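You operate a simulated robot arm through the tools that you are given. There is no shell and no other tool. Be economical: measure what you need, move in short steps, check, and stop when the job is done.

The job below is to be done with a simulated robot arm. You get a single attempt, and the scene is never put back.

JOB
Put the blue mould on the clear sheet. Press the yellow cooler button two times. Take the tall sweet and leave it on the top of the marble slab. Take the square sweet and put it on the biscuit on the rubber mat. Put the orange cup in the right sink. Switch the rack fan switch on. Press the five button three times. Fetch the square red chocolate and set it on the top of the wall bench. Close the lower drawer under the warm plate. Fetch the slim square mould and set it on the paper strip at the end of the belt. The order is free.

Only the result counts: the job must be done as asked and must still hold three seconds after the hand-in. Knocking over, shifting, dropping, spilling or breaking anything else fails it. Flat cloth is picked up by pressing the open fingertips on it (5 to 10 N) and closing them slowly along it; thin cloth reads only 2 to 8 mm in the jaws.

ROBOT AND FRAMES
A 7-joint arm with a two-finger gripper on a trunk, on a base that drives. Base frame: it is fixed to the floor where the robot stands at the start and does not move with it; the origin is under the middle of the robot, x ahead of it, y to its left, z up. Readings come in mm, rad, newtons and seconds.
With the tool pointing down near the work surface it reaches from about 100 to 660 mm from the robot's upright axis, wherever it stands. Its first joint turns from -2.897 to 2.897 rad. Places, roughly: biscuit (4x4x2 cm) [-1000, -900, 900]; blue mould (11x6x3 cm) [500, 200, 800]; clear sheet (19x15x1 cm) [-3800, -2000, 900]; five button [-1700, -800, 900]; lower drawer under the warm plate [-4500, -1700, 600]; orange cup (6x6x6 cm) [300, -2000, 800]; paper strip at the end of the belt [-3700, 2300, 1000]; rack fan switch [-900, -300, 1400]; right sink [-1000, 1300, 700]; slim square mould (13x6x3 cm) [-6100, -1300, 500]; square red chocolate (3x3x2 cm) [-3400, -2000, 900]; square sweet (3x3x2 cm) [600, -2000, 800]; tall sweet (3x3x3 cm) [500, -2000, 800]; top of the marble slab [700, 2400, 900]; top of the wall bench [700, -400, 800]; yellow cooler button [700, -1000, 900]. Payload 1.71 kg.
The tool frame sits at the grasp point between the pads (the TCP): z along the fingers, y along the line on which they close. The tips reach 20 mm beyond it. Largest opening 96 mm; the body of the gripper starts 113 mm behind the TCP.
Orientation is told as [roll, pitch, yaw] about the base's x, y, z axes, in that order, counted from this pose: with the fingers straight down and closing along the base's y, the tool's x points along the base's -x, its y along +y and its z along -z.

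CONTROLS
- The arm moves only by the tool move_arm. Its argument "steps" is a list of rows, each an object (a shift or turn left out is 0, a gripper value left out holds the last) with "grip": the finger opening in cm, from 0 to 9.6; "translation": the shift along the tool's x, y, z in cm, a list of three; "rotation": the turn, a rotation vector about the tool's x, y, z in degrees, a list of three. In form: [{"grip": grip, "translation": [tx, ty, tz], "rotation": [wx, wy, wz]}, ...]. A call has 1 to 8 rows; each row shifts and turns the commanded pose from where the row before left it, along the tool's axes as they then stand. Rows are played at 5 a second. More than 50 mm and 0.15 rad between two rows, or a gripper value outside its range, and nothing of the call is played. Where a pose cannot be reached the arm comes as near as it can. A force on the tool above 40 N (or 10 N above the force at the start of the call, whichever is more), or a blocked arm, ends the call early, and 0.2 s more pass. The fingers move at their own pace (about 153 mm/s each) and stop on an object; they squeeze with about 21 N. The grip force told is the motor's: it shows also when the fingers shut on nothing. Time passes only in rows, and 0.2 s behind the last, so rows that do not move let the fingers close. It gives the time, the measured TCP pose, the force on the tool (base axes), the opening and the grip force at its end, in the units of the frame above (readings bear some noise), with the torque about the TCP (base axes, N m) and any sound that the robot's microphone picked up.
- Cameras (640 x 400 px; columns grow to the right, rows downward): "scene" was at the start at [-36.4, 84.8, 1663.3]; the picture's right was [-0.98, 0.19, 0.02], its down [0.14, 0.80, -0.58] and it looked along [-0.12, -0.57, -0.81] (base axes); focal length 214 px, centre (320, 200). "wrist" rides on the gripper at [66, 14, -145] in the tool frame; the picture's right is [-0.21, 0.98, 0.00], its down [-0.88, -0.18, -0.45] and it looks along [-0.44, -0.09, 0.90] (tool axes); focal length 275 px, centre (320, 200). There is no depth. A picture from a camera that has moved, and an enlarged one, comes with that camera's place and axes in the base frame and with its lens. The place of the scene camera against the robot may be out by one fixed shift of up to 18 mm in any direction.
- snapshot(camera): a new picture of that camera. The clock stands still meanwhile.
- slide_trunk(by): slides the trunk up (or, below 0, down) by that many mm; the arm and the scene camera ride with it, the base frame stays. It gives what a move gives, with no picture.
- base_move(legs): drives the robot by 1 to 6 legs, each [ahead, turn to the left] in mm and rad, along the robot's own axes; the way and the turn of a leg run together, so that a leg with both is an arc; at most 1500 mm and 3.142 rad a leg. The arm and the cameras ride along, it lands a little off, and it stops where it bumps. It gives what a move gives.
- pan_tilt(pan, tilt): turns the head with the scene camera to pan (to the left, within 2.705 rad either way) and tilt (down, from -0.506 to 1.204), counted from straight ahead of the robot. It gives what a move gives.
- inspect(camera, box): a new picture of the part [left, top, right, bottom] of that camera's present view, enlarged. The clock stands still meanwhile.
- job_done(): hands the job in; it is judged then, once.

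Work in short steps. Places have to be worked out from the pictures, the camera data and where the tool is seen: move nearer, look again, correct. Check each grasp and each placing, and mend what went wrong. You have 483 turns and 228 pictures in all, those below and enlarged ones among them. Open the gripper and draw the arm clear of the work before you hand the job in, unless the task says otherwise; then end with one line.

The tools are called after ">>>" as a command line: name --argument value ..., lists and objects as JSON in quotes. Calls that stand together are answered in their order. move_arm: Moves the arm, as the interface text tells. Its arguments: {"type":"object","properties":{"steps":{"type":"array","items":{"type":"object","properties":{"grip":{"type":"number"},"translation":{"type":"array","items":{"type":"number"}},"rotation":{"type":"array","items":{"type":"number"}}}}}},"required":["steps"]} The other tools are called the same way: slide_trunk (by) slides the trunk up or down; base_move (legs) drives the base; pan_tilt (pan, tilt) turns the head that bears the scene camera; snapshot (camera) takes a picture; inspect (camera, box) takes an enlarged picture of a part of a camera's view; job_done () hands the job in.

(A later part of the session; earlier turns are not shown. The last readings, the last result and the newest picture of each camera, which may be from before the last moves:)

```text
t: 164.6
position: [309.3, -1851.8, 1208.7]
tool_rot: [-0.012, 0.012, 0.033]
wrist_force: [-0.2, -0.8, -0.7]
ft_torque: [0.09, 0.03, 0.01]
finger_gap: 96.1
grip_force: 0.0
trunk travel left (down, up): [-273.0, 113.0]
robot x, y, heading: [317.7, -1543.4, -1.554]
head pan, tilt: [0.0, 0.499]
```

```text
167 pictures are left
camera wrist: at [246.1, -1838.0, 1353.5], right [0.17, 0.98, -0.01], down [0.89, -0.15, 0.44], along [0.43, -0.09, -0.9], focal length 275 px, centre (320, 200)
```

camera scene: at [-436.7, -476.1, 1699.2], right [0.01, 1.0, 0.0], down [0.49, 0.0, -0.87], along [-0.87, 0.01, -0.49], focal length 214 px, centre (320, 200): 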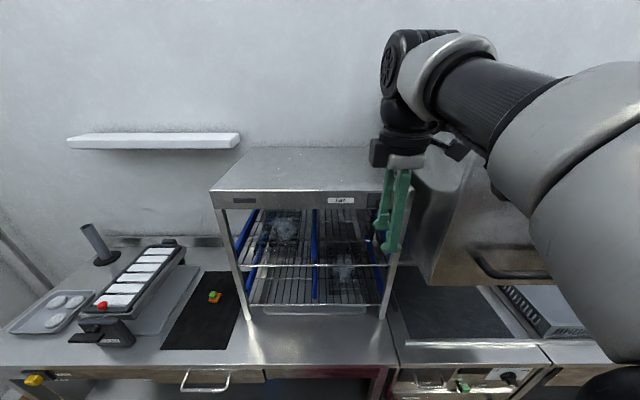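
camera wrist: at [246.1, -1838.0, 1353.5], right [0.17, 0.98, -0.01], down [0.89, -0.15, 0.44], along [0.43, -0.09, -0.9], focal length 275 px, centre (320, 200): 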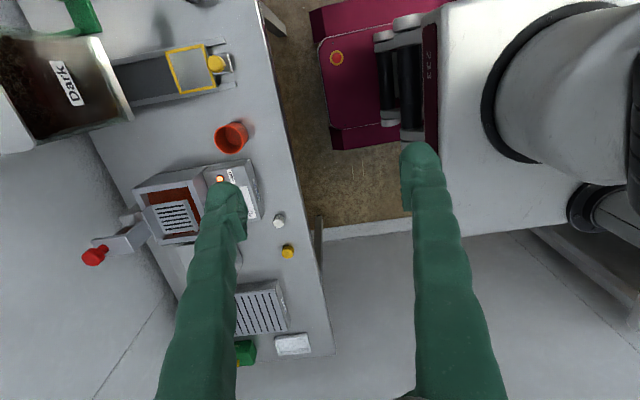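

Cup rim ≈(327,-2022). Move above it at TCP z≈960.

>>> move_arm --steps '[{"translation": [-0.3, -3, 3.5]}, {"translation": [-0.3, -3, 3.5]}, {"translation": [-0.3, -3, 3.5]}, {"translation": [-0.3, -3, 3.5]}, {"translation": [-0.3, -3, 3.5]}, {"translation": [-0.3, -2, 3.5]}, {"translation": [0, 0, 3]}]'

>>> snapshot --camera "wrist"

```text
t: 166.2
position: [329.4, -2015.3, 975.6]
tool_rot: [-0.023, 0.011, 0.034]
wrist_force: [-0.6, 0.2, -0.5]
ft_torque: [-0.05, -0.03, -0.02]
finger_gap: 96.0
grip_force: 0.0
trunk travel left (down, up): [-273.0, 113.0]
robot x, y, heading: [319.4, -1543.5, -1.558]
head pan, tilt: [0.0, 0.499]
```

```text
166 pictures are left
camera wrist: at [266.1, -1999.6, 1121.0], right [0.17, 0.98, -0.03], down [0.89, -0.15, 0.44], along [0.43, -0.1, -0.9], focal length 275 px, centre (320, 200)
```

wrist: 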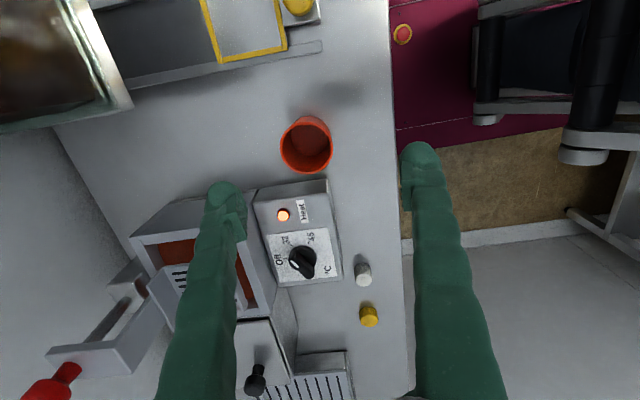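

Cup at ≈(333,-2032). Correct and descend to grasp height.

>>> move_arm --steps '[{"translation": [-0.3, -1.7, 3], "rotation": [-1.2, 0, 0]}, {"translation": [0, 0, 4]}, {"translation": [0, 0, 2.5]}]'

>>> snapshot --camera "wrist"

```text
t: 167.0
position: [332.5, -2033.7, 878.9]
tool_rot: [-0.003, 0.008, 0.032]
wrist_force: [-0.8, -0.2, 0.0]
ft_torque: [0.01, -0.01, -0.02]
finger_gap: 96.0
grip_force: 0.1
trunk travel left (down, up): [-273.0, 113.0]
robot x, y, heading: [318.4, -1541.2, -1.557]
head pan, tilt: [0.0, 0.499]
```

```text
165 pictures are left
camera wrist: at [269.2, -2021.4, 1025.0], right [0.18, 0.98, 0.0], down [0.89, -0.16, 0.44], along [0.43, -0.08, -0.9], focal length 275 px, centre (320, 200)
```

wrist: 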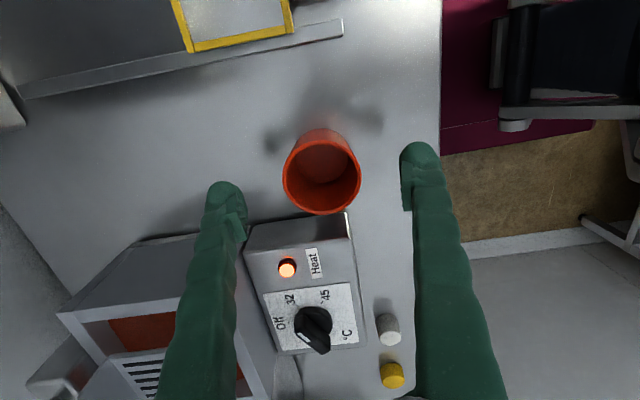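

Centred. Lower 40 mm and close.

>>> move_arm --steps '[{"translation": [0, 0.1, 2.5]}, {"translation": [0, 0, 1.6]}, {"grip": 4.0}, {}, {}]'

>>> move_arm --steps '[{"translation": [0, 0, -3]}, {"translation": [0, 0, -4]}, {"translation": [0, 0, -4]}, {"translation": [0, 2, -4]}, {"translation": [0, 3, -3.5]}, {"translation": [0, 3, -3.5]}, {"translation": [0, 3, -3.5]}, {"translation": [0, 2, -3]}]'

>>> snapshot --camera "wrist"

```text
t: 168.2
position: [333.1, -2032.8, 839.4]
tool_rot: [-0.001, 0.008, 0.032]
wrist_force: [0.2, -0.6, -0.4]
ft_torque: [0.04, -0.04, -0.03]
finger_gap: 55.5
grip_force: 20.9
trunk travel left (down, up): [-273.0, 113.0]
robot x, y, heading: [314.7, -1541.3, -1.555]
head pan, tilt: [0.0, 0.499]
```

```text
t: 170.0
position: [333.3, -1901.0, 1123.6]
tool_rot: [-0.001, 0.009, 0.03]
wrist_force: [-0.7, 0.5, 0.1]
ft_torque: [-0.01, -0.01, -0.03]
finger_gap: 55.5
grip_force: 21.0
trunk travel left (down, up): [-273.0, 113.0]
robot x, y, heading: [317.5, -1540.4, -1.556]
head pan, tilt: [0.0, 0.499]
```

```text
164 pictures are left
camera wrist: at [269.6, -1888.2, 1269.4], right [0.17, 0.98, 0.0], down [0.89, -0.16, 0.44], along [0.43, -0.08, -0.9], focal length 275 px, centre (320, 200)
```

wrist: 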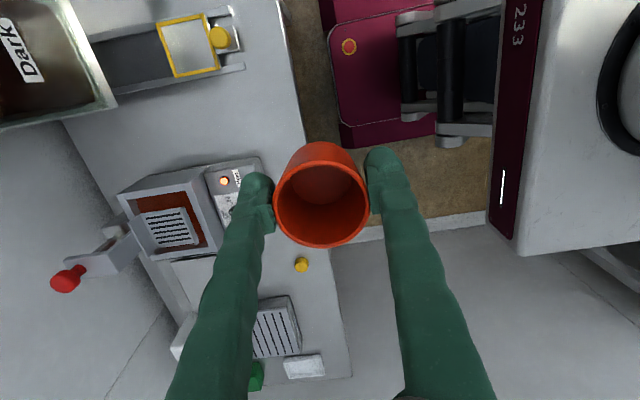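

Cup held (55 mm). Drive: back off, corridor, then north to the sinks.

>>> base_move --legs '[[-60, 0], [0, -1.585], [520, 0], [0, -1.571], [1400, 0]]'

>>> pan_tilt --pan 0.6 --tilt 0.6

>>> snapshot --camera "scene"

```text
t: 190.1
position: [-186.5, 287.5, 1122.8]
tool_rot: [-0.001, 0.01, 3.135]
wrist_force: [0.4, 0.4, -0.1]
ft_torque: [0.0, -0.02, 0.03]
finger_gap: 55.3
grip_force: 21.0
trunk travel left (down, up): [-273.0, 113.0]
robot x, y, heading: [-182.4, -73.9, 1.548]
head pan, tilt: [0.0, 0.499]
```

```text
t: 191.1
position: [-187.9, 272.3, 1126.2]
tool_rot: [-0.017, 0.012, 3.135]
wrist_force: [0.3, 1.3, -1.1]
ft_torque: [-0.02, 0.0, -0.01]
finger_gap: 55.3
grip_force: 21.6
trunk travel left (down, up): [-273.0, 113.0]
robot x, y, heading: [-186.0, -73.9, 1.547]
head pan, tilt: [0.6, 0.6]
```

```text
163 pictures are left
camera scene: at [-377.4, -24.9, 1690.3], right [0.84, 0.55, -0.01], down [0.31, -0.49, -0.82], along [-0.45, 0.68, -0.58], focal length 214 px, centre (320, 200)
```

scene: 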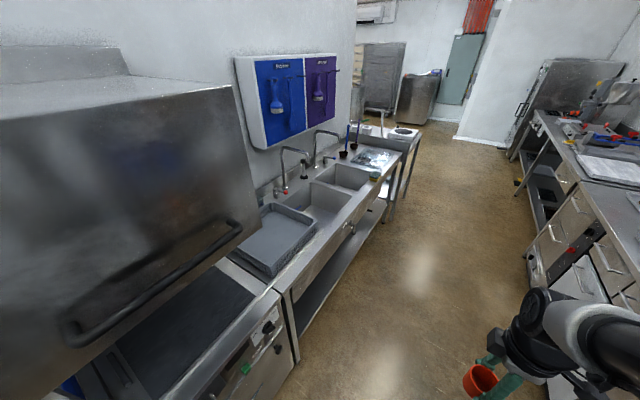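

Right sink basin ≈(-978,1311), front edge ≈-740. Drive to y≈1300 and face it.

>>> base_move --legs '[[1375, 0.02], [0, 1.574], [180, 0]]'

>>> pan_tilt --pan 0.0 --tilt 0.75

>>> snapshot --camera "scene"

```text
t: 204.1
position: [-700.3, 1274.8, 1126.0]
tool_rot: [-0.013, 0.014, -1.555]
wrist_force: [-1.5, -0.9, 0.0]
ft_torque: [0.02, -0.07, 0.0]
finger_gap: 55.0
grip_force: 20.8
trunk travel left (down, up): [-273.0, 113.0]
robot x, y, heading: [-350.0, 1288.4, 3.136]
head pan, tilt: [0.6, 0.6]
```

```text
t: 205.1
position: [-687.5, 1273.8, 1129.5]
tool_rot: [-0.025, 0.013, -1.554]
wrist_force: [-0.2, 0.2, 0.0]
ft_torque: [0.02, -0.01, 0.04]
finger_gap: 54.6
grip_force: 20.7
trunk travel left (down, up): [-273.0, 113.0]
robot x, y, heading: [-350.7, 1288.8, 3.143]
head pan, tilt: [0.0, 0.75]
```

```text
162 pictures are left
camera scene: at [-396.4, 1132.8, 1677.0], right [0.0, 1.0, 0.0], down [0.7, 0.0, -0.72], along [-0.72, 0.0, -0.7], focal length 214 px, centre (320, 200)
```

scene: 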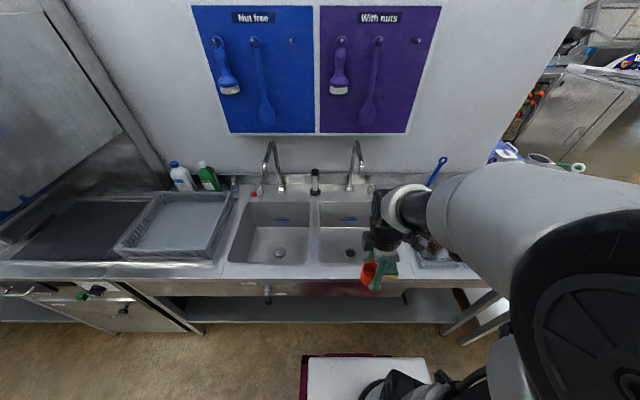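

Basin centre ≈(-1020,1285); front edge ≈-839. Drive 120 mm closer and extend the arm over the basin.

>>> base_move --legs '[[120, 0]]'

>>> move_arm --steps '[{"translation": [0, -4, 1], "rotation": [-1, 0, 0]}, {"translation": [0.3, -4, 2]}, {"translation": [0.3, -4, 2]}, {"translation": [0.3, -4, 2]}, {"translation": [0.3, -4, 2]}]'

>>> snapshot --camera "wrist"

>>> snapshot --camera "scene"

```text
t: 206.4
position: [-785.4, 1275.3, 1137.1]
tool_rot: [-0.045, 0.011, -1.552]
wrist_force: [0.2, -0.2, -0.4]
ft_torque: [-0.01, -0.01, -0.03]
finger_gap: 54.6
grip_force: 21.3
trunk travel left (down, up): [-273.0, 113.0]
robot x, y, heading: [-471.9, 1291.3, 3.142]
head pan, tilt: [0.0, 0.75]
```

```text
t: 207.6
position: [-1022.7, 1285.1, 1034.2]
tool_rot: [0.005, 0.013, -1.553]
wrist_force: [-1.6, 0.3, -0.3]
ft_torque: [0.01, -0.15, 0.03]
finger_gap: 54.9
grip_force: 21.7
trunk travel left (down, up): [-273.0, 113.0]
robot x, y, heading: [-472.4, 1287.2, 3.141]
head pan, tilt: [0.0, 0.75]
```

```text
161 pictures are left
camera wrist: at [-1010.7, 1349.5, 1180.5], right [0.98, -0.19, 0.0], down [-0.17, -0.88, 0.43], along [-0.08, -0.43, -0.9], focal length 275 px, centre (320, 200)
```

wrist: 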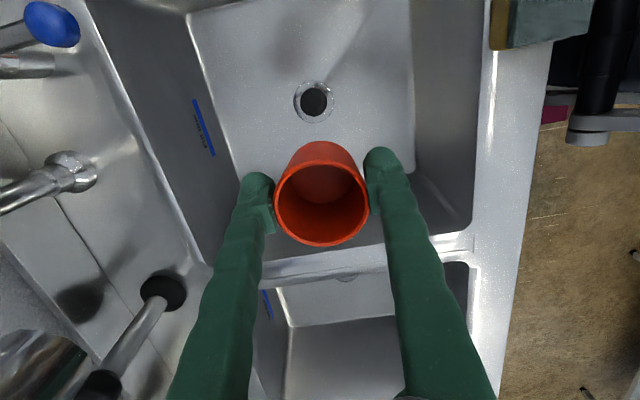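

```text
160 pictures are left
camera scene: at [-524.4, 1133.6, 1676.7], right [0.0, 1.0, 0.0], down [0.7, 0.0, -0.71], along [-0.71, 0.0, -0.7], focal length 214 px, centre (320, 200)
```

scene: 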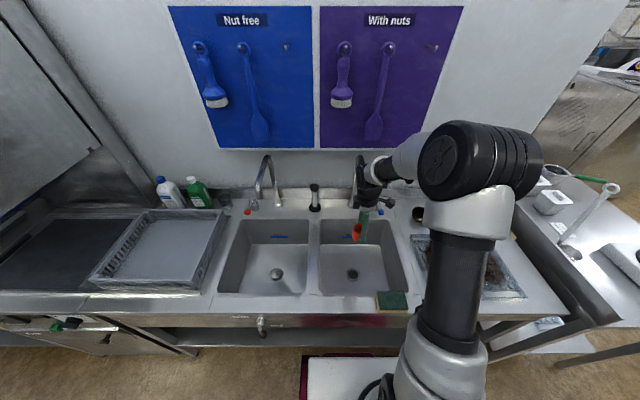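

Drain at ≈(-1031,1298). I'll set the cup beside it at (-975,1300): shift and descend, then creep to contact.

>>> move_arm --steps '[{"translation": [0.8, 2.4, 3]}, {"translation": [0.7, 2.4, 3]}, {"translation": [0, 0, 4.5]}, {"translation": [0, 0, 4.5]}, {"translation": [0, 0, 4.5]}, {"translation": [0, 0, 3]}]'

>>> snapshot --camera "scene"

>>> snapshot --camera "wrist"

```text
t: 209.0
position: [-966.8, 1303.9, 815.2]
tool_rot: [-0.007, 0.012, -1.556]
wrist_force: [0.1, 0.1, -0.7]
ft_torque: [0.05, 0.01, 0.03]
finger_gap: 54.8
grip_force: 21.5
trunk travel left (down, up): [-273.0, 113.0]
robot x, y, heading: [-472.9, 1286.7, 3.144]
head pan, tilt: [0.0, 0.75]
```

```text
159 pictures are left
camera scene: at [-513.0, 1133.6, 1677.3], right [0.0, 1.0, 0.0], down [0.69, 0.0, -0.72], along [-0.72, 0.0, -0.69], focal length 214 px, centre (320, 200)
```

scene: 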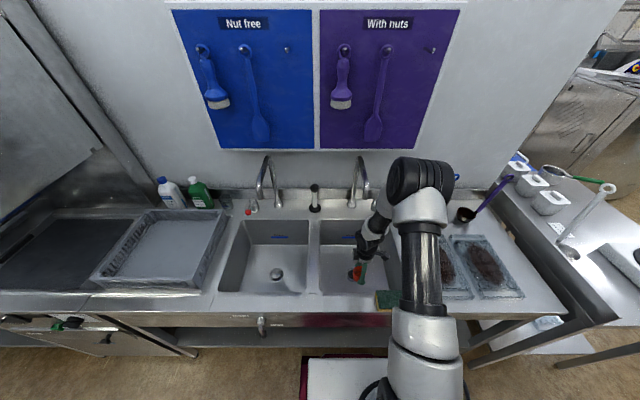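

```text
158 pictures are left
camera wrist: at [-951.7, 1369.4, 961.4], right [0.98, -0.19, -0.01], down [-0.17, -0.88, 0.44], along [-0.09, -0.43, -0.9], focal length 275 px, centre (320, 200)
```

wrist: 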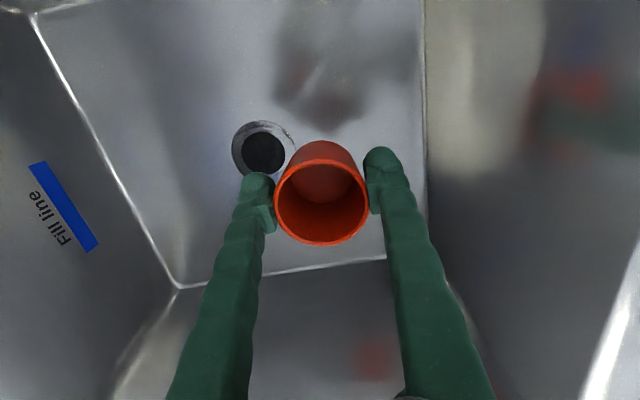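

Floor seems around z≈660-700. Descend further in small rows.

>>> move_arm --steps '[{"translation": [0, 0, 3]}, {"translation": [0, 0, 2]}]'

>>> move_arm --steps '[{"translation": [0, 0, 0.7]}, {"translation": [0, 0, 0.7]}]'

>>> move_arm --steps '[{"translation": [0, 0, 0.7]}]'

>>> snapshot --camera "wrist"

```text
t: 209.6
position: [-965.9, 1305.5, 765.3]
tool_rot: [-0.007, 0.011, -1.556]
wrist_force: [0.7, 0.6, -0.2]
ft_torque: [0.0, 0.02, -0.01]
finger_gap: 54.8
grip_force: 21.1
trunk travel left (down, up): [-273.0, 113.0]
robot x, y, heading: [-469.6, 1288.5, 3.141]
head pan, tilt: [0.0, 0.75]
```

```text
t: 210.2
position: [-966.6, 1305.5, 753.3]
tool_rot: [-0.005, 0.01, -1.555]
wrist_force: [-0.5, 0.2, -0.5]
ft_torque: [-0.02, 0.02, -0.01]
finger_gap: 54.7
grip_force: 21.3
trunk travel left (down, up): [-273.0, 113.0]
robot x, y, heading: [-473.8, 1284.3, 3.14]
head pan, tilt: [0.0, 0.75]
```

```text
t: 210.6
position: [-966.7, 1304.4, 747.6]
tool_rot: [-0.006, 0.011, -1.555]
wrist_force: [-0.1, -0.1, -0.7]
ft_torque: [0.01, -0.01, 0.03]
finger_gap: 54.9
grip_force: 20.7
trunk travel left (down, up): [-273.0, 113.0]
robot x, y, heading: [-470.9, 1284.6, 3.14]
head pan, tilt: [0.0, 0.75]
```

```text
157 pictures are left
camera wrist: at [-951.9, 1369.3, 891.4], right [0.98, -0.19, -0.01], down [-0.17, -0.88, 0.44], along [-0.09, -0.43, -0.9], focal length 275 px, centre (320, 200)
```

wrist: 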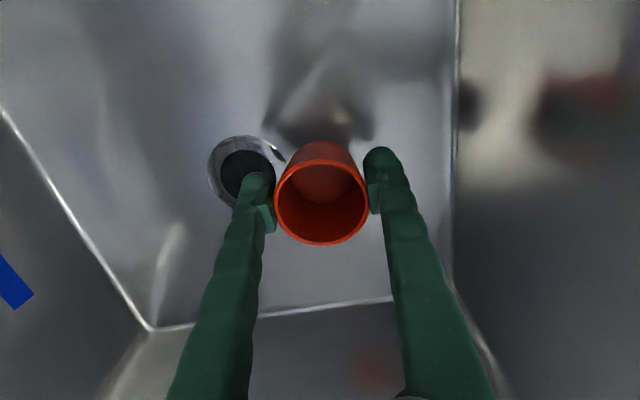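

>>> move_arm --steps '[{"translation": [0, 0, 0.9]}, {"translation": [0, 0, 0.9]}]'

>>> move_arm --steps '[{"translation": [0, 0, 0.5]}]'

>>> move_arm --steps '[{"translation": [0, 0, 0.4]}]'

>>> move_arm --steps '[{"translation": [0, 0, 0.4]}]'

```text
t: 211.2
position: [-967.1, 1304.6, 728.4]
tool_rot: [-0.006, 0.01, -1.557]
wrist_force: [0.0, 0.5, -0.5]
ft_torque: [0.02, 0.03, -0.01]
finger_gap: 54.6
grip_force: 20.4
trunk travel left (down, up): [-273.0, 113.0]
robot x, y, heading: [-471.0, 1289.5, 3.139]
head pan, tilt: [0.0, 0.75]
```

```text
t: 211.6
position: [-964.3, 1304.7, 723.9]
tool_rot: [-0.004, 0.01, -1.555]
wrist_force: [-0.4, -0.5, -1.1]
ft_torque: [-0.04, -0.01, -0.01]
finger_gap: 54.8
grip_force: 20.9
trunk travel left (down, up): [-273.0, 113.0]
robot x, y, heading: [-471.4, 1283.4, 3.14]
head pan, tilt: [0.0, 0.75]
```

```text
t: 212.0
position: [-965.2, 1304.4, 719.2]
tool_rot: [-0.005, 0.013, -1.554]
wrist_force: [0.1, -0.5, 0.0]
ft_torque: [0.0, -0.03, 0.04]
finger_gap: 54.9
grip_force: 21.3
trunk travel left (down, up): [-273.0, 113.0]
robot x, y, heading: [-468.8, 1288.8, 3.136]
head pan, tilt: [0.0, 0.75]
```

```text
t: 212.4
position: [-965.9, 1305.4, 716.3]
tool_rot: [-0.006, 0.009, -1.554]
wrist_force: [-0.2, -0.1, 0.1]
ft_torque: [-0.01, -0.03, 0.01]
finger_gap: 55.2
grip_force: 21.1
trunk travel left (down, up): [-273.0, 113.0]
robot x, y, heading: [-473.1, 1283.8, 3.145]
head pan, tilt: [0.0, 0.75]
```

>>> move_arm --steps '[{"translation": [0, 0, 0.4]}]'

>>> move_arm --steps '[{"translation": [0, 0, 0.4]}]'

>>> move_arm --steps '[{"translation": [0, 0, 0.4]}]'

>>> move_arm --steps '[{"translation": [0, 0, 0.4]}]'

```text
t: 212.8
position: [-965.7, 1303.7, 710.2]
tool_rot: [-0.006, 0.013, -1.555]
wrist_force: [-1.5, -0.2, 0.1]
ft_torque: [0.04, 0.02, -0.02]
finger_gap: 54.7
grip_force: 20.9
trunk travel left (down, up): [-273.0, 113.0]
robot x, y, heading: [-475.6, 1285.7, 3.14]
head pan, tilt: [0.0, 0.75]
```

```text
t: 213.2
position: [-965.4, 1304.4, 709.3]
tool_rot: [-0.009, 0.013, -1.554]
wrist_force: [3.6, -0.8, 19.8]
ft_torque: [-0.22, 0.02, 0.02]
finger_gap: 54.7
grip_force: 21.4
trunk travel left (down, up): [-273.0, 113.0]
robot x, y, heading: [-470.3, 1284.9, 3.139]
head pan, tilt: [0.0, 0.75]
```

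```text
t: 213.6
position: [-966.0, 1304.1, 704.5]
tool_rot: [-0.01, 0.011, -1.556]
wrist_force: [2.1, 0.5, 26.0]
ft_torque: [-0.08, 0.01, 0.06]
finger_gap: 56.1
grip_force: 20.8
trunk travel left (down, up): [-273.0, 113.0]
robot x, y, heading: [-474.1, 1292.4, 3.142]
head pan, tilt: [0.0, 0.75]
```

```text
t: 214.0
position: [-966.4, 1305.6, 699.7]
tool_rot: [-0.009, 0.011, -1.556]
wrist_force: [0.8, -0.4, 26.1]
ft_torque: [-0.06, 0.02, 0.05]
finger_gap: 57.3
grip_force: 20.9
trunk travel left (down, up): [-273.0, 113.0]
robot x, y, heading: [-470.8, 1288.7, 3.138]
head pan, tilt: [0.0, 0.75]
```

The cup is on the sink floor. Open (to 75 mm) and raise.

>>> move_arm --steps '[{"translation": [0, 0, -0.5]}, {"grip": 7.5}, {}, {"translation": [0, 0, -3]}, {"translation": [0, 0, -4]}, {"translation": [0, 0, -4]}, {"translation": [0, 0, -4]}]'

>>> snapshot --camera "wrist"

```text
t: 215.6
position: [-963.6, 1302.8, 855.0]
tool_rot: [-0.007, 0.011, -1.554]
wrist_force: [0.3, 0.6, 0.6]
ft_torque: [0.01, 0.01, 0.0]
finger_gap: 75.0
grip_force: 0.0
trunk travel left (down, up): [-273.0, 113.0]
robot x, y, heading: [-474.6, 1287.8, 3.14]
head pan, tilt: [0.0, 0.75]
```

```text
156 pictures are left
camera wrist: at [-949.3, 1367.8, 1000.8], right [0.98, -0.19, -0.01], down [-0.17, -0.88, 0.44], along [-0.09, -0.43, -0.9], focal length 275 px, centre (320, 200)
```

wrist: 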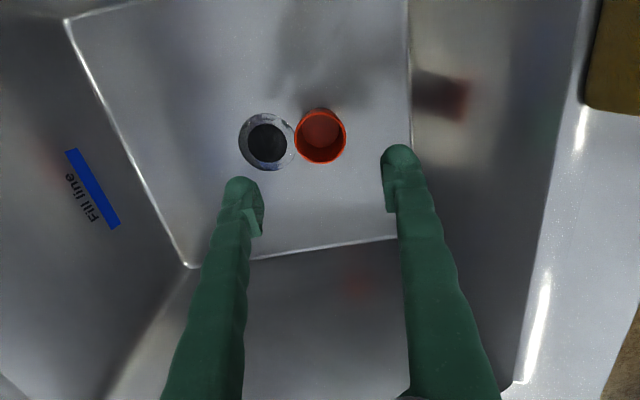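

Cup stands in the right sink. Raise, retract, and drive back for the tall sweet.

>>> move_arm --steps '[{"translation": [0, 0, -4.5]}, {"translation": [0, 0, -4.5]}, {"translation": [0, 0, -4.5]}, {"translation": [0, 0, -4.5]}, {"translation": [0, 3.5, -3]}, {"translation": [0, 4, -2.5]}, {"translation": [0, 4, -2.5]}, {"translation": [0, 4, -2.5]}]'

>>> base_move --legs '[[-270, 0], [0, 1.571], [1400, 0], [1300, 0]]'

```text
t: 217.4
position: [-803.6, 1300.8, 1137.8]
tool_rot: [-0.008, 0.012, -1.554]
wrist_force: [0.8, 0.0, 1.3]
ft_torque: [0.04, 0.06, -0.01]
finger_gap: 75.1
grip_force: 0.1
trunk travel left (down, up): [-273.0, 113.0]
robot x, y, heading: [-474.5, 1288.1, 3.141]
head pan, tilt: [0.0, 0.75]
```

```text
t: 237.6
position: [-273.2, -1753.9, 1136.8]
tool_rot: [-0.007, 0.013, -0.004]
wrist_force: [-0.9, 0.2, -0.4]
ft_torque: [0.0, -0.01, -0.01]
finger_gap: 74.7
grip_force: 0.1
trunk travel left (down, up): [-273.0, 113.0]
robot x, y, heading: [-249.4, -1417.2, -1.593]
head pan, tilt: [0.0, 0.75]
```

>>> base_move --legs '[[0, 1.575], [780, 0], [0, -1.571], [110, 0]]'

>>> move_arm --steps '[{"translation": [0, -4, 2]}, {"translation": [0, -4, 2]}, {"translation": [0, 0, 4]}]'

>>> snapshot --camera "wrist"

```text
t: 248.9
position: [740.9, -1644.6, 1143.6]
tool_rot: [-0.033, 0.015, 0.873]
wrist_force: [-0.2, 0.3, -0.4]
ft_torque: [-0.09, 0.05, 0.02]
finger_gap: 74.6
grip_force: 0.0
trunk travel left (down, up): [-273.0, 113.0]
robot x, y, heading: [509.9, -1435.1, -0.625]
head pan, tilt: [0.0, 0.75]
stopped in leg 3: the robot was blocked; the commanded pose is now the measured one
```

```text
t: 249.8
position: [820.0, -1710.3, 1059.9]
tool_rot: [-0.019, 0.015, 0.876]
wrist_force: [0.6, 0.0, 0.5]
ft_torque: [-0.07, -0.04, -0.05]
finger_gap: 75.0
grip_force: 0.1
trunk travel left (down, up): [-273.0, 113.0]
robot x, y, heading: [514.6, -1440.8, -0.625]
head pan, tilt: [0.0, 0.75]
```

```text
155 pictures are left
camera wrist: at [766.6, -1748.1, 1205.0], right [-0.62, 0.78, -0.02], down [0.7, 0.56, 0.44], along [0.35, 0.26, -0.9], focal length 275 px, centre (320, 200)
```

wrist: 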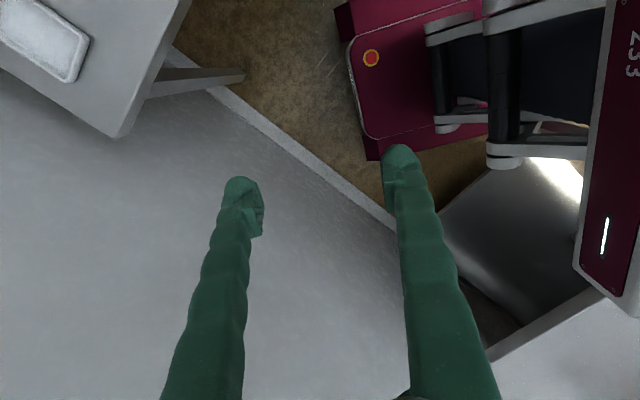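

The turn was blocked by the bench behind. Move ahead 80 mm diagonally, then finish the turn; first bring the arm back up.

>>> move_arm --steps '[{"translation": [0, 4, -3]}, {"translation": [0, 4, -3]}, {"translation": [0, 0, -3]}]'

>>> base_move --legs '[[80, 0], [0, -0.95]]'

```text
t: 250.6
position: [756.4, -1655.9, 1147.5]
tool_rot: [-0.017, 0.012, 0.875]
wrist_force: [0.2, 0.3, 0.0]
ft_torque: [0.01, 0.05, -0.02]
finger_gap: 74.9
grip_force: 0.1
trunk travel left (down, up): [-273.0, 113.0]
robot x, y, heading: [508.6, -1435.7, -0.622]
head pan, tilt: [0.0, 0.75]
```

```text
t: 254.5
position: [538.8, -1794.8, 1152.4]
tool_rot: [-0.03, 0.01, -0.077]
wrist_force: [-0.5, 0.1, 0.0]
ft_torque: [0.06, 0.0, -0.03]
finger_gap: 75.2
grip_force: 0.0
trunk travel left (down, up): [-273.0, 113.0]
robot x, y, heading: [579.2, -1483.3, -1.564]
head pan, tilt: [0.0, 0.75]
```

>>> move_arm --steps '[{"grip": 5.5, "translation": [0, -4, 2.5], "rotation": [-1.5, 0, -4]}, {"translation": [0, -4, 2.5]}, {"translation": [0, -4, 2.5]}, {"translation": [0, -4, 2.5]}, {"translation": [0, -3.5, 2.5]}, {"translation": [0, 0, 3]}]'

>>> snapshot --camera "wrist"

```text
t: 255.9
position: [534.5, -1984.0, 1002.7]
tool_rot: [-0.01, 0.015, -0.007]
wrist_force: [0.3, -0.1, -0.2]
ft_torque: [-0.08, 0.0, -0.03]
finger_gap: 55.1
grip_force: 0.0
trunk travel left (down, up): [-273.0, 113.0]
robot x, y, heading: [577.0, -1482.6, -1.573]
head pan, tilt: [0.0, 0.75]
```

```text
154 pictures are left
camera wrist: at [470.6, -1967.7, 1148.0], right [0.21, 0.98, -0.01], down [0.88, -0.19, 0.43], along [0.42, -0.1, -0.9], focal length 275 px, centre (320, 200)
```

wrist: 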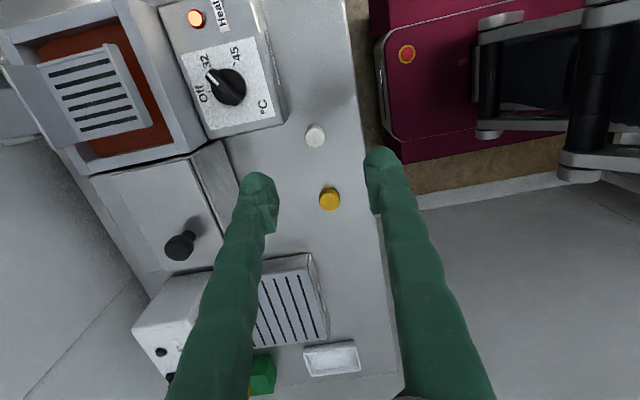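

Tall sweet at ≈(538,-1990). Align and descend.

>>> move_arm --steps '[{"grip": 5.0, "translation": [-0.3, -0.6, 4], "rotation": [-0.6, -0.8, 0]}, {"translation": [0, 0, 4]}, {"translation": [0, 0, 4]}, {"translation": [0, 0, 2.5]}]'

>>> snapshot --camera "wrist"

```text
t: 256.9
position: [536.7, -1994.8, 855.2]
tool_rot: [0.001, -0.002, -0.007]
wrist_force: [0.0, 0.2, 0.3]
ft_torque: [0.01, -0.01, -0.01]
finger_gap: 50.0
grip_force: 0.1
trunk travel left (down, up): [-273.0, 113.0]
robot x, y, heading: [578.9, -1482.6, -1.567]
head pan, tilt: [0.0, 0.75]
```

```text
153 pictures are left
camera wrist: at [470.5, -1978.4, 1000.4], right [0.21, 0.98, 0.0], down [0.87, -0.19, 0.45], along [0.44, -0.09, -0.9], focal length 275 px, centre (320, 200)
```

wrist: 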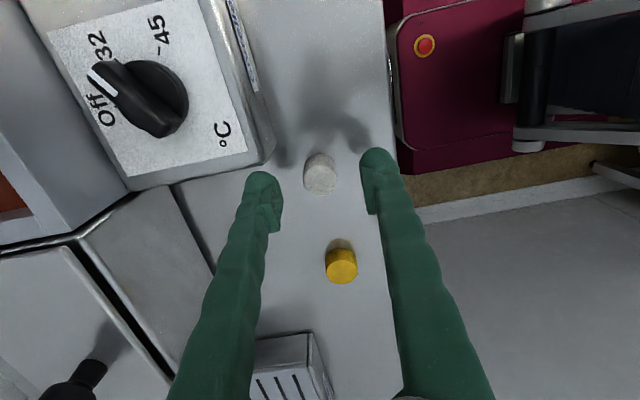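

Aligned. Descend to z≈826 and close.

>>> move_arm --steps '[{"translation": [0, 0.2, 1.5]}, {"translation": [0, 0, 1.3]}, {"grip": 1.5}, {}, {}]'

>>> move_arm --steps '[{"translation": [0, 0, -3]}, {"translation": [0, 0, -4]}, {"translation": [0, 0, -4]}, {"translation": [0, 2, -4]}, {"translation": [0, 3, -3.5]}, {"translation": [0, 3, -3.5]}, {"translation": [0, 3, -3.5]}, {"translation": [0, 3, -3]}]'

>>> snapshot --camera "wrist"

```text
t: 258.1
position: [536.2, -1990.2, 828.8]
tool_rot: [0.003, -0.001, -0.009]
wrist_force: [0.5, 0.5, 0.2]
ft_torque: [0.03, 0.02, 0.0]
finger_gap: 22.4
grip_force: 21.3
trunk travel left (down, up): [-273.0, 113.0]
robot x, y, heading: [577.7, -1480.7, -1.569]
head pan, tilt: [0.0, 0.75]
```

```text
t: 259.9
position: [536.9, -1849.2, 1112.9]
tool_rot: [0.001, 0.001, -0.009]
wrist_force: [-0.5, 0.3, 0.1]
ft_torque: [-0.05, -0.03, 0.0]
finger_gap: 22.4
grip_force: 21.6
trunk travel left (down, up): [-273.0, 113.0]
robot x, y, heading: [580.1, -1479.6, -1.567]
head pan, tilt: [0.0, 0.75]
```

```text
152 pictures are left
camera wrist: at [472.1, -1835.0, 1258.7], right [0.21, 0.98, 0.0], down [0.88, -0.19, 0.44], along [0.43, -0.09, -0.9], focal length 275 px, centre (320, 200)
```

wrist: 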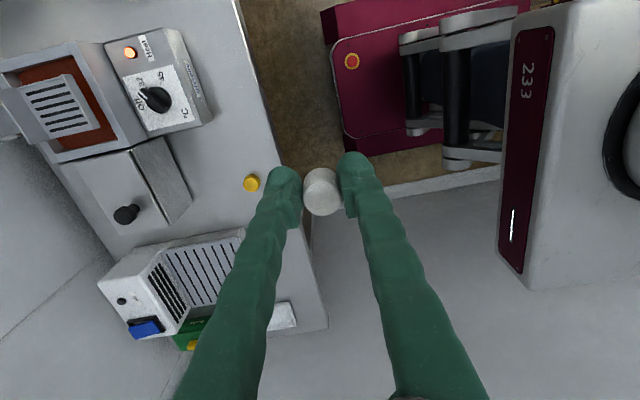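

Tall sweet held. Drive to the corridor and north toward the marble slab.

>>> base_move --legs '[[0, -1.571], [780, 0], [0, -1.575], [1450, 0], [1450, 0]]'

>>> pan_tilt --pan -0.5 --tilt 0.5

>>> snapshot --camera "scene"

```text
t: 288.1
position: [-130.9, 1781.4, 1112.0]
tool_rot: [0.004, -0.001, 3.12]
wrist_force: [-0.5, 0.2, 0.4]
ft_torque: [-0.01, -0.01, 0.0]
finger_gap: 22.1
grip_force: 21.0
trunk travel left (down, up): [-273.0, 113.0]
robot x, y, heading: [-180.4, 1415.5, 1.556]
head pan, tilt: [0.0, 0.75]
```

```text
t: 289.1
position: [-132.9, 1765.7, 1116.6]
tool_rot: [-0.012, 0.001, 3.119]
wrist_force: [-0.1, -0.2, -1.1]
ft_torque: [-0.03, -0.02, 0.01]
finger_gap: 22.2
grip_force: 21.0
trunk travel left (down, up): [-273.0, 113.0]
robot x, y, heading: [-177.1, 1414.6, 1.559]
head pan, tilt: [-0.499, 0.499]
```

```text
151 pictures are left
camera scene: at [-280.3, 1464.9, 1699.3], right [0.87, -0.49, 0.01], down [-0.23, -0.43, -0.87], along [0.43, 0.76, -0.49], focal length 214 px, centre (320, 200)
```

scene: 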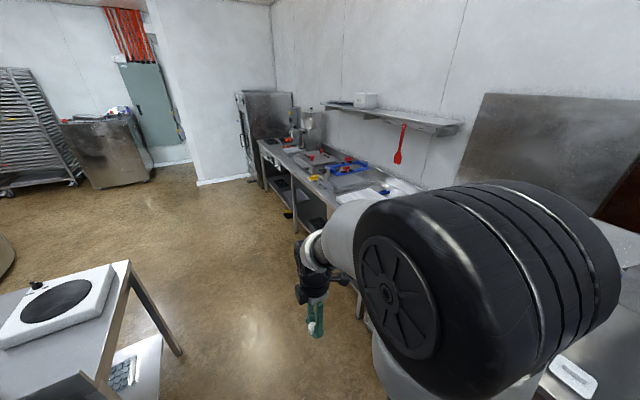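

Drive 650 mm further and look right.

>>> base_move --legs '[[650, 0]]'

>>> pan_tilt --pan -0.9 --tilt 0.7

>>> snapshot --camera "scene"

```text
t: 292.9
position: [-120.8, 2408.7, 1117.3]
tool_rot: [-0.01, 0.002, 3.116]
wrist_force: [0.4, 0.4, -0.7]
ft_torque: [-0.01, 0.0, 0.02]
finger_gap: 22.7
grip_force: 20.6
trunk travel left (down, up): [-273.0, 113.0]
robot x, y, heading: [-169.7, 2055.6, 1.557]
head pan, tilt: [-0.499, 0.499]
```

```text
t: 293.7
position: [-122.0, 2392.7, 1122.0]
tool_rot: [-0.029, 0.003, 3.116]
wrist_force: [-0.2, 0.6, 0.0]
ft_torque: [-0.01, 0.01, -0.01]
finger_gap: 22.4
grip_force: 21.0
trunk travel left (down, up): [-273.0, 113.0]
robot x, y, heading: [-165.4, 2058.0, 1.557]
head pan, tilt: [-0.901, 0.7]
```

```text
150 pictures are left
camera scene: at [-247.5, 2079.9, 1682.2], right [0.61, -0.79, 0.01], down [-0.51, -0.4, -0.76], along [0.61, 0.46, -0.65], focal length 214 px, centre (320, 200)
```

scene: 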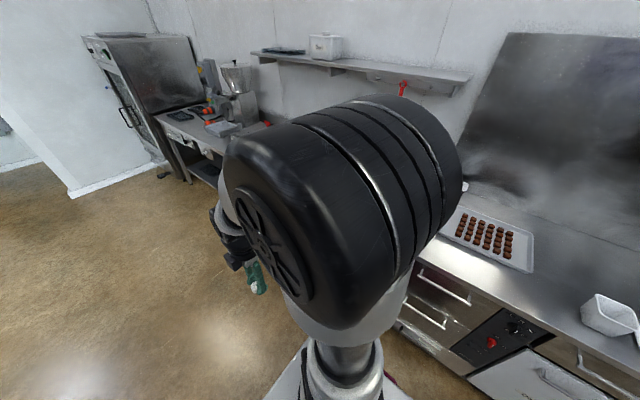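

Arm blocks the view; go 340 mm ahead and turn to face the counter.

>>> base_move --legs '[[340, 0], [0, -1.557]]'

>>> pan_tilt --pan -0.1 --tilt 0.6

>>> snapshot --camera "scene"

```text
t: 300.6
position: [171.3, 2354.3, 1122.5]
tool_rot: [-0.028, 0.001, 1.554]
wrist_force: [0.1, -0.2, 0.2]
ft_torque: [-0.01, -0.06, 0.0]
finger_gap: 22.1
grip_force: 20.8
trunk travel left (down, up): [-273.0, 113.0]
robot x, y, heading: [-160.7, 2401.3, -0.005]
head pan, tilt: [-0.901, 0.7]
```

```text
t: 301.8
position: [154.7, 2356.2, 1126.4]
tool_rot: [-0.045, 0.002, 1.555]
wrist_force: [0.3, 0.7, 0.1]
ft_torque: [0.03, -0.02, 0.0]
finger_gap: 22.5
grip_force: 21.6
trunk travel left (down, up): [-273.0, 113.0]
robot x, y, heading: [-166.7, 2400.9, -0.006]
head pan, tilt: [-0.099, 0.6]
```

```text
149 pictures are left
camera scene: at [-98.3, 2549.6, 1690.2], right [-0.11, -0.99, 0.0], down [-0.58, 0.06, -0.82], along [0.81, -0.09, -0.58], focal length 214 px, centre (320, 200)
```

scene: 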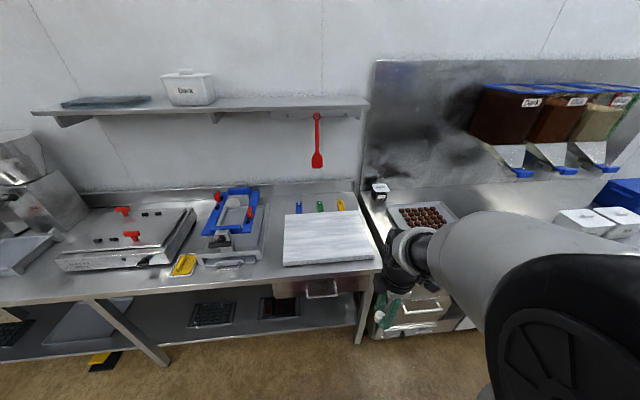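

Slab top spans about x 510–880, y 2190–2650. Drive 210 ahead and extend the arm over the slab.

>>> base_move --legs '[[210, 0]]'

>>> move_arm --steps '[{"translation": [0, -4.5, 0.5], "rotation": [-2, 0, 0]}, {"translation": [-1, -4.5, 0.5]}, {"translation": [-1, -4.5, 0.5]}, {"translation": [-1, -4.5, 0.5]}, {"translation": [-1, -4.5, 1.5]}, {"translation": [0, -2, 2]}]'

>>> snapshot --camera "wrist"

>>> snapshot --camera "scene"

```text
t: 303.5
position: [358.2, 2354.1, 1128.1]
tool_rot: [-0.05, 0.002, 1.557]
wrist_force: [-0.4, 0.5, 0.3]
ft_torque: [-0.03, 0.01, 0.0]
finger_gap: 22.5
grip_force: 20.7
trunk travel left (down, up): [-273.0, 113.0]
robot x, y, heading: [44.2, 2401.0, -0.006]
head pan, tilt: [-0.099, 0.6]
```

```text
t: 304.9
position: [599.2, 2389.5, 1081.6]
tool_rot: [-0.021, 0.004, 1.555]
wrist_force: [1.4, 0.1, -0.9]
ft_torque: [0.02, 0.06, 0.03]
finger_gap: 22.2
grip_force: 21.3
trunk travel left (down, up): [-273.0, 113.0]
robot x, y, heading: [43.8, 2400.8, -0.006]
head pan, tilt: [-0.099, 0.6]
```

```text
148 pictures are left
camera wrist: at [581.4, 2325.9, 1226.1], right [-0.97, 0.22, -0.02], down [0.19, 0.88, 0.45], along [0.12, 0.43, -0.9], focal length 275 px, centre (320, 200)
```

wrist: 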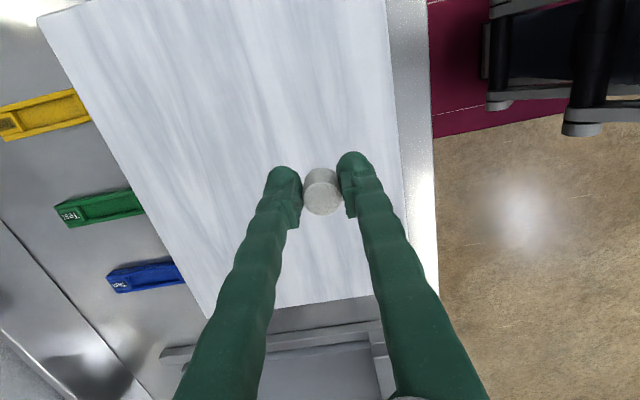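

```text
147 pictures are left
camera scene: at [113.5, 2548.7, 1690.1], right [-0.1, -0.99, 0.0], down [-0.58, 0.06, -0.81], along [0.81, -0.09, -0.58], focal length 214 px, centre (320, 200)
```

scene: 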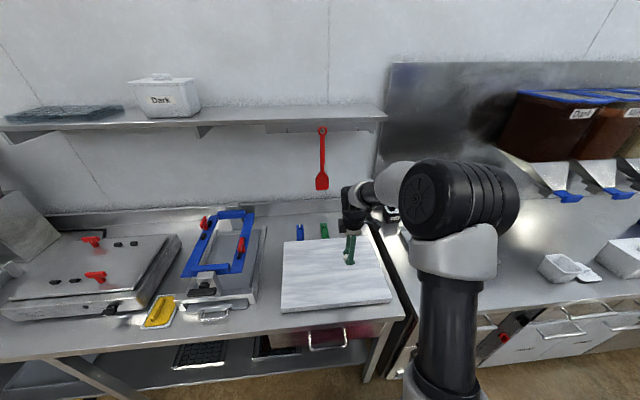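

Over the slab. Descend to ~965, then creep to contact.

>>> move_arm --steps '[{"translation": [0, 0, 4], "rotation": [-1.2, 0, 0]}, {"translation": [0, 0, 4]}, {"translation": [0, 0, 3.5]}]'

>>> move_arm --steps '[{"translation": [0, 0, 0.8]}, {"translation": [0, 0, 0.8]}]'

>>> inspect --camera "scene" --box '[280, 230, 408, 310]'

```text
t: 305.7
position: [599.3, 2390.2, 966.3]
tool_rot: [-0.001, 0.002, 1.556]
wrist_force: [1.0, -1.7, 0.0]
ft_torque: [-0.03, 0.05, -0.01]
finger_gap: 22.4
grip_force: 21.2
trunk travel left (down, up): [-273.0, 113.0]
robot x, y, heading: [46.5, 2402.4, -0.009]
head pan, tilt: [-0.099, 0.6]
```

```text
t: 306.3
position: [598.0, 2389.9, 950.9]
tool_rot: [-0.001, 0.005, 1.556]
wrist_force: [-0.5, 0.0, 0.5]
ft_torque: [0.0, 0.01, 0.01]
finger_gap: 22.1
grip_force: 20.7
trunk travel left (down, up): [-273.0, 113.0]
robot x, y, heading: [45.9, 2402.0, -0.004]
head pan, tilt: [-0.099, 0.6]
```

```text
5.00 times, centred on (344, 270) of scene
camera zoom: at [111.5, 2548.8, 1690.2], right [-0.1, -0.99, 0.0], down [-0.58, 0.06, -0.82], along [0.81, -0.09, -0.58], focal length 1072 px, centre (200, -150)
```

zoom: 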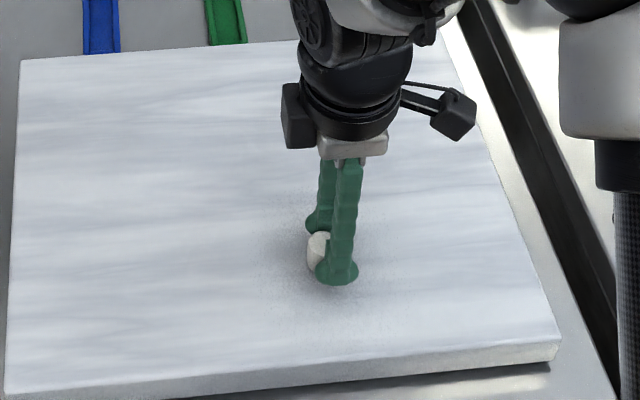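

Close above the slab. Creep in 4 mm steps.

>>> move_arm --steps '[{"translation": [0, 0, 0.5]}]'

>>> move_arm --steps '[{"translation": [0, 0, 0.4]}]'

>>> move_arm --steps '[{"translation": [0, 0, 0.4]}]'

>>> move_arm --steps '[{"translation": [0, 0, 0.3]}]'

```text
t: 306.7
position: [596.7, 2389.6, 947.7]
tool_rot: [-0.002, 0.002, 1.557]
wrist_force: [-0.1, -0.1, 4.7]
ft_torque: [0.03, 0.02, 0.03]
finger_gap: 22.0
grip_force: 20.5
trunk travel left (down, up): [-273.0, 113.0]
robot x, y, heading: [44.7, 2399.5, -0.007]
head pan, tilt: [-0.099, 0.6]
```

```text
t: 307.1
position: [597.4, 2388.8, 943.2]
tool_rot: [-0.005, 0.001, 1.556]
wrist_force: [-0.9, -0.7, 16.4]
ft_torque: [0.08, 0.05, -0.01]
finger_gap: 22.7
grip_force: 20.6
trunk travel left (down, up): [-273.0, 113.0]
robot x, y, heading: [43.5, 2406.2, -0.004]
head pan, tilt: [-0.099, 0.6]
```

```text
t: 307.5
position: [597.8, 2389.2, 939.1]
tool_rot: [-0.007, 0.002, 1.555]
wrist_force: [1.0, -0.5, 25.8]
ft_torque: [0.11, 0.24, -0.04]
finger_gap: 22.5
grip_force: 21.1
trunk travel left (down, up): [-273.0, 113.0]
robot x, y, heading: [43.0, 2403.6, -0.002]
head pan, tilt: [-0.099, 0.6]
```

```text
t: 307.9
position: [584.5, 2389.8, 947.2]
tool_rot: [-0.021, 0.004, 1.554]
wrist_force: [0.5, 0.5, -0.5]
ft_torque: [0.01, -0.03, 0.03]
finger_gap: 22.4
grip_force: 20.8
trunk travel left (down, up): [-273.0, 113.0]
robot x, y, heading: [48.4, 2402.1, -0.005]
head pan, tilt: [-0.099, 0.6]
stopped in row 1: the force on the tool passed its limit at 43 N (the readings are from after the stop); the commanded pose is now the measured one
```

Contact (slab top ≈917). Check how the sweet sits in the fingers now.

>>> inspect --camera "scene" --box '[312, 250, 376, 290]'

>>> move_arm --steps '[{"translation": [0, 0, 0.2], "rotation": [-1.2, 0, 0]}]'

```text
10.00 times, centred on (344, 270) of scene
camera zoom: at [110.7, 2549.0, 1689.8], right [-0.1, -0.99, 0.0], down [-0.57, 0.06, -0.82], along [0.81, -0.09, -0.58], focal length 2145 px, centre (80, -500)
```

zoom: 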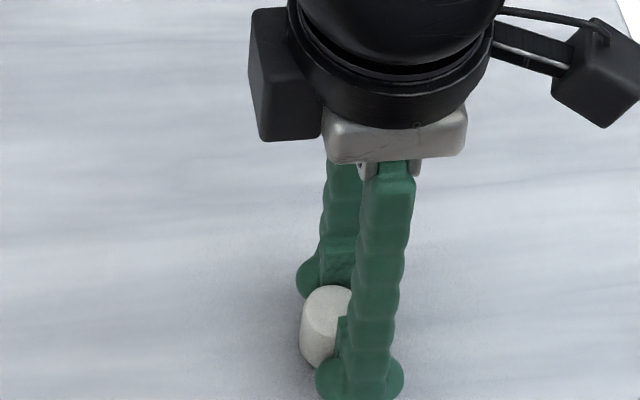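

```text
t: 308.2
position: [585.7, 2390.3, 944.7]
tool_rot: [-0.001, 0.002, 1.556]
wrist_force: [0.5, -0.1, 0.0]
ft_torque: [0.03, 0.02, 0.02]
finger_gap: 22.3
grip_force: 20.6
trunk travel left (down, up): [-273.0, 113.0]
robot x, y, heading: [46.4, 2402.4, -0.006]
head pan, tilt: [-0.099, 0.6]
```

>>> move_arm --steps '[{"translation": [0, 0, 0.3]}]'

```text
t: 308.6
position: [585.7, 2389.8, 941.5]
tool_rot: [0.002, 0.0, 1.555]
wrist_force: [0.0, 0.5, -0.1]
ft_torque: [0.0, -0.02, -0.03]
finger_gap: 22.5
grip_force: 21.5
trunk travel left (down, up): [-273.0, 113.0]
robot x, y, heading: [44.9, 2404.9, -0.005]
head pan, tilt: [-0.099, 0.6]
```

>>> move_arm --steps '[{"translation": [0, 0, 0.25]}]'

```text
t: 309.1
position: [585.8, 2389.7, 940.6]
tool_rot: [-0.001, 0.002, 1.556]
wrist_force: [-0.6, -0.3, 9.5]
ft_torque: [0.05, 0.04, 0.0]
finger_gap: 22.4
grip_force: 21.1
trunk travel left (down, up): [-273.0, 113.0]
robot x, y, heading: [46.1, 2400.1, -0.004]
head pan, tilt: [-0.099, 0.6]
```

Gentle contact. Release and lift.

>>> move_arm --steps '[{"translation": [0, 0, -0.1]}, {"grip": 4.5}, {}, {"translation": [0, 0, -2.5]}, {"translation": [0, 0, -4]}, {"translation": [0, 0, -4]}, {"translation": [0, 0, -4]}]'

>>> inspect --camera "scene" --box '[280, 230, 408, 310]'

```text
t: 310.6
position: [585.0, 2392.0, 1085.4]
tool_rot: [0.002, 0.003, 1.556]
wrist_force: [-0.2, 0.7, -0.1]
ft_torque: [0.01, -0.02, 0.02]
finger_gap: 45.3
grip_force: 0.1
trunk travel left (down, up): [-273.0, 113.0]
robot x, y, heading: [46.4, 2403.1, -0.007]
head pan, tilt: [-0.099, 0.6]
```

```text
5.00 times, centred on (344, 270) of scene
camera zoom: at [110.9, 2549.0, 1690.2], right [-0.1, -0.99, 0.0], down [-0.57, 0.06, -0.82], along [0.81, -0.09, -0.58], focal length 1072 px, centre (200, -150)
```

zoom: 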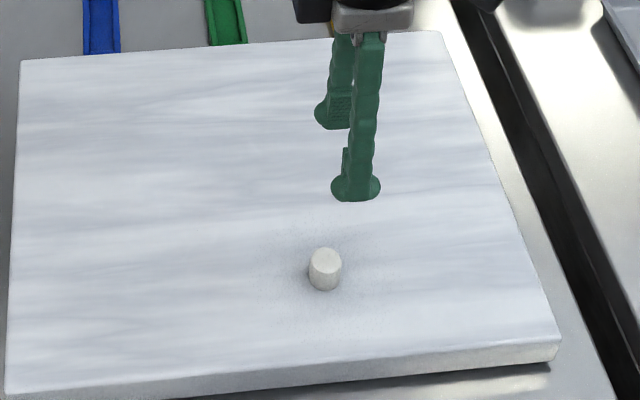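

Tall sweet stands on the slab. Retract and drive to the blue mould at the bench.

>>> move_arm --steps '[{"translation": [0, 4, -1.5]}, {"translation": [0, 4, -1.5]}, {"translation": [0, 4, -1.5]}, {"translation": [0, 4, -1]}, {"translation": [0, 4, -1]}, {"grip": 9.6, "translation": [0, 2, 0]}]'

>>> base_move --legs '[[-220, 0], [0, -1.565], [1400, 0], [830, 0], [0, 1.571], [150, 0]]'

>>> pan_tilt --pan -0.1 --tilt 0.8

>>> snapshot --camera "scene"

```text
t: 312.1
position: [367.1, 2395.2, 1149.9]
tool_rot: [0.0, 0.002, 1.554]
wrist_force: [0.2, -0.4, 0.2]
ft_torque: [0.0, 0.01, 0.0]
finger_gap: 95.7
grip_force: 0.1
trunk travel left (down, up): [-273.0, 113.0]
robot x, y, heading: [47.9, 2401.7, -0.004]
head pan, tilt: [-0.099, 0.6]
```

```text
t: 335.4
position: [295.9, 156.1, 1154.9]
tool_rot: [-0.013, 0.005, 1.561]
wrist_force: [-0.2, 0.6, 0.1]
ft_torque: [0.02, 0.03, 0.03]
finger_gap: 96.1
grip_force: 0.0
trunk travel left (down, up): [-273.0, 113.0]
robot x, y, heading: [-8.2, 159.6, -0.005]
head pan, tilt: [-0.099, 0.6]
```

```text
t: 336.1
position: [316.7, 156.4, 1149.1]
tool_rot: [0.003, 0.002, 1.565]
wrist_force: [-1.5, -0.9, 1.6]
ft_torque: [0.01, -0.15, 0.01]
finger_gap: 95.8
grip_force: 0.1
trunk travel left (down, up): [-273.0, 113.0]
robot x, y, heading: [-6.2, 162.3, -0.002]
head pan, tilt: [-0.099, 0.799]
```

```text
143 pictures are left
camera scene: at [40.9, 308.2, 1673.6], right [-0.1, -1.0, 0.0], down [-0.72, 0.07, -0.69], along [0.69, -0.07, -0.72], focal length 214 px, centre (320, 200)
```

scene: 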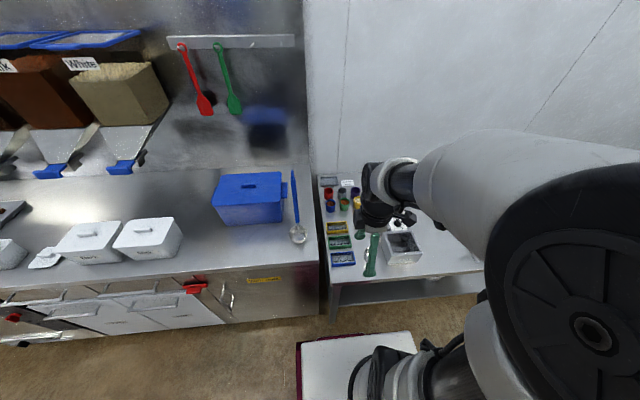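

>>> inspect --camera "scene" --box '[312, 205, 408, 265]'

>>> snapshot --camera "wrist"

```text
6.67 times, centred on (360, 235) of scene
camera zoom: at [40.9, 308.2, 1673.6], right [-0.1, -1.0, 0.0], down [-0.72, 0.07, -0.69], along [0.69, -0.07, -0.72], focal length 1430 px, centre (53, -33)
```

zoom: 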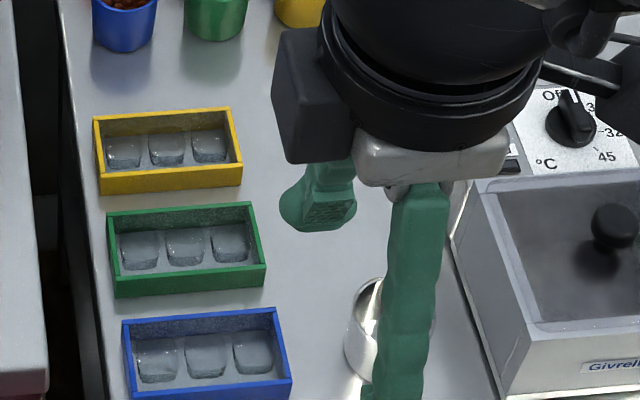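

```text
141 pictures are left
camera wrist: at [302.8, 91.5, 1294.1], right [-0.98, 0.21, 0.0], down [0.19, 0.88, 0.44], along [0.09, 0.43, -0.9], focal length 275 px, centre (320, 200)
```

wrist: 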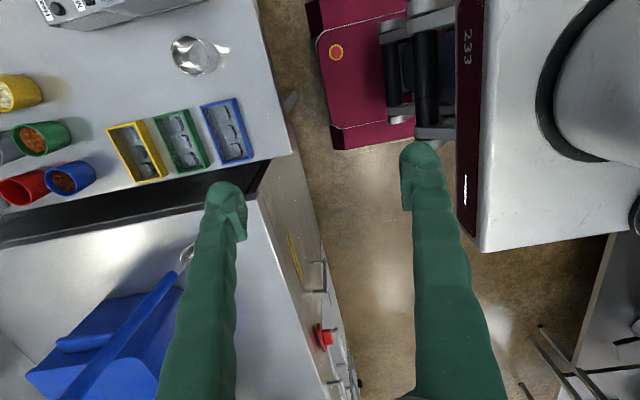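

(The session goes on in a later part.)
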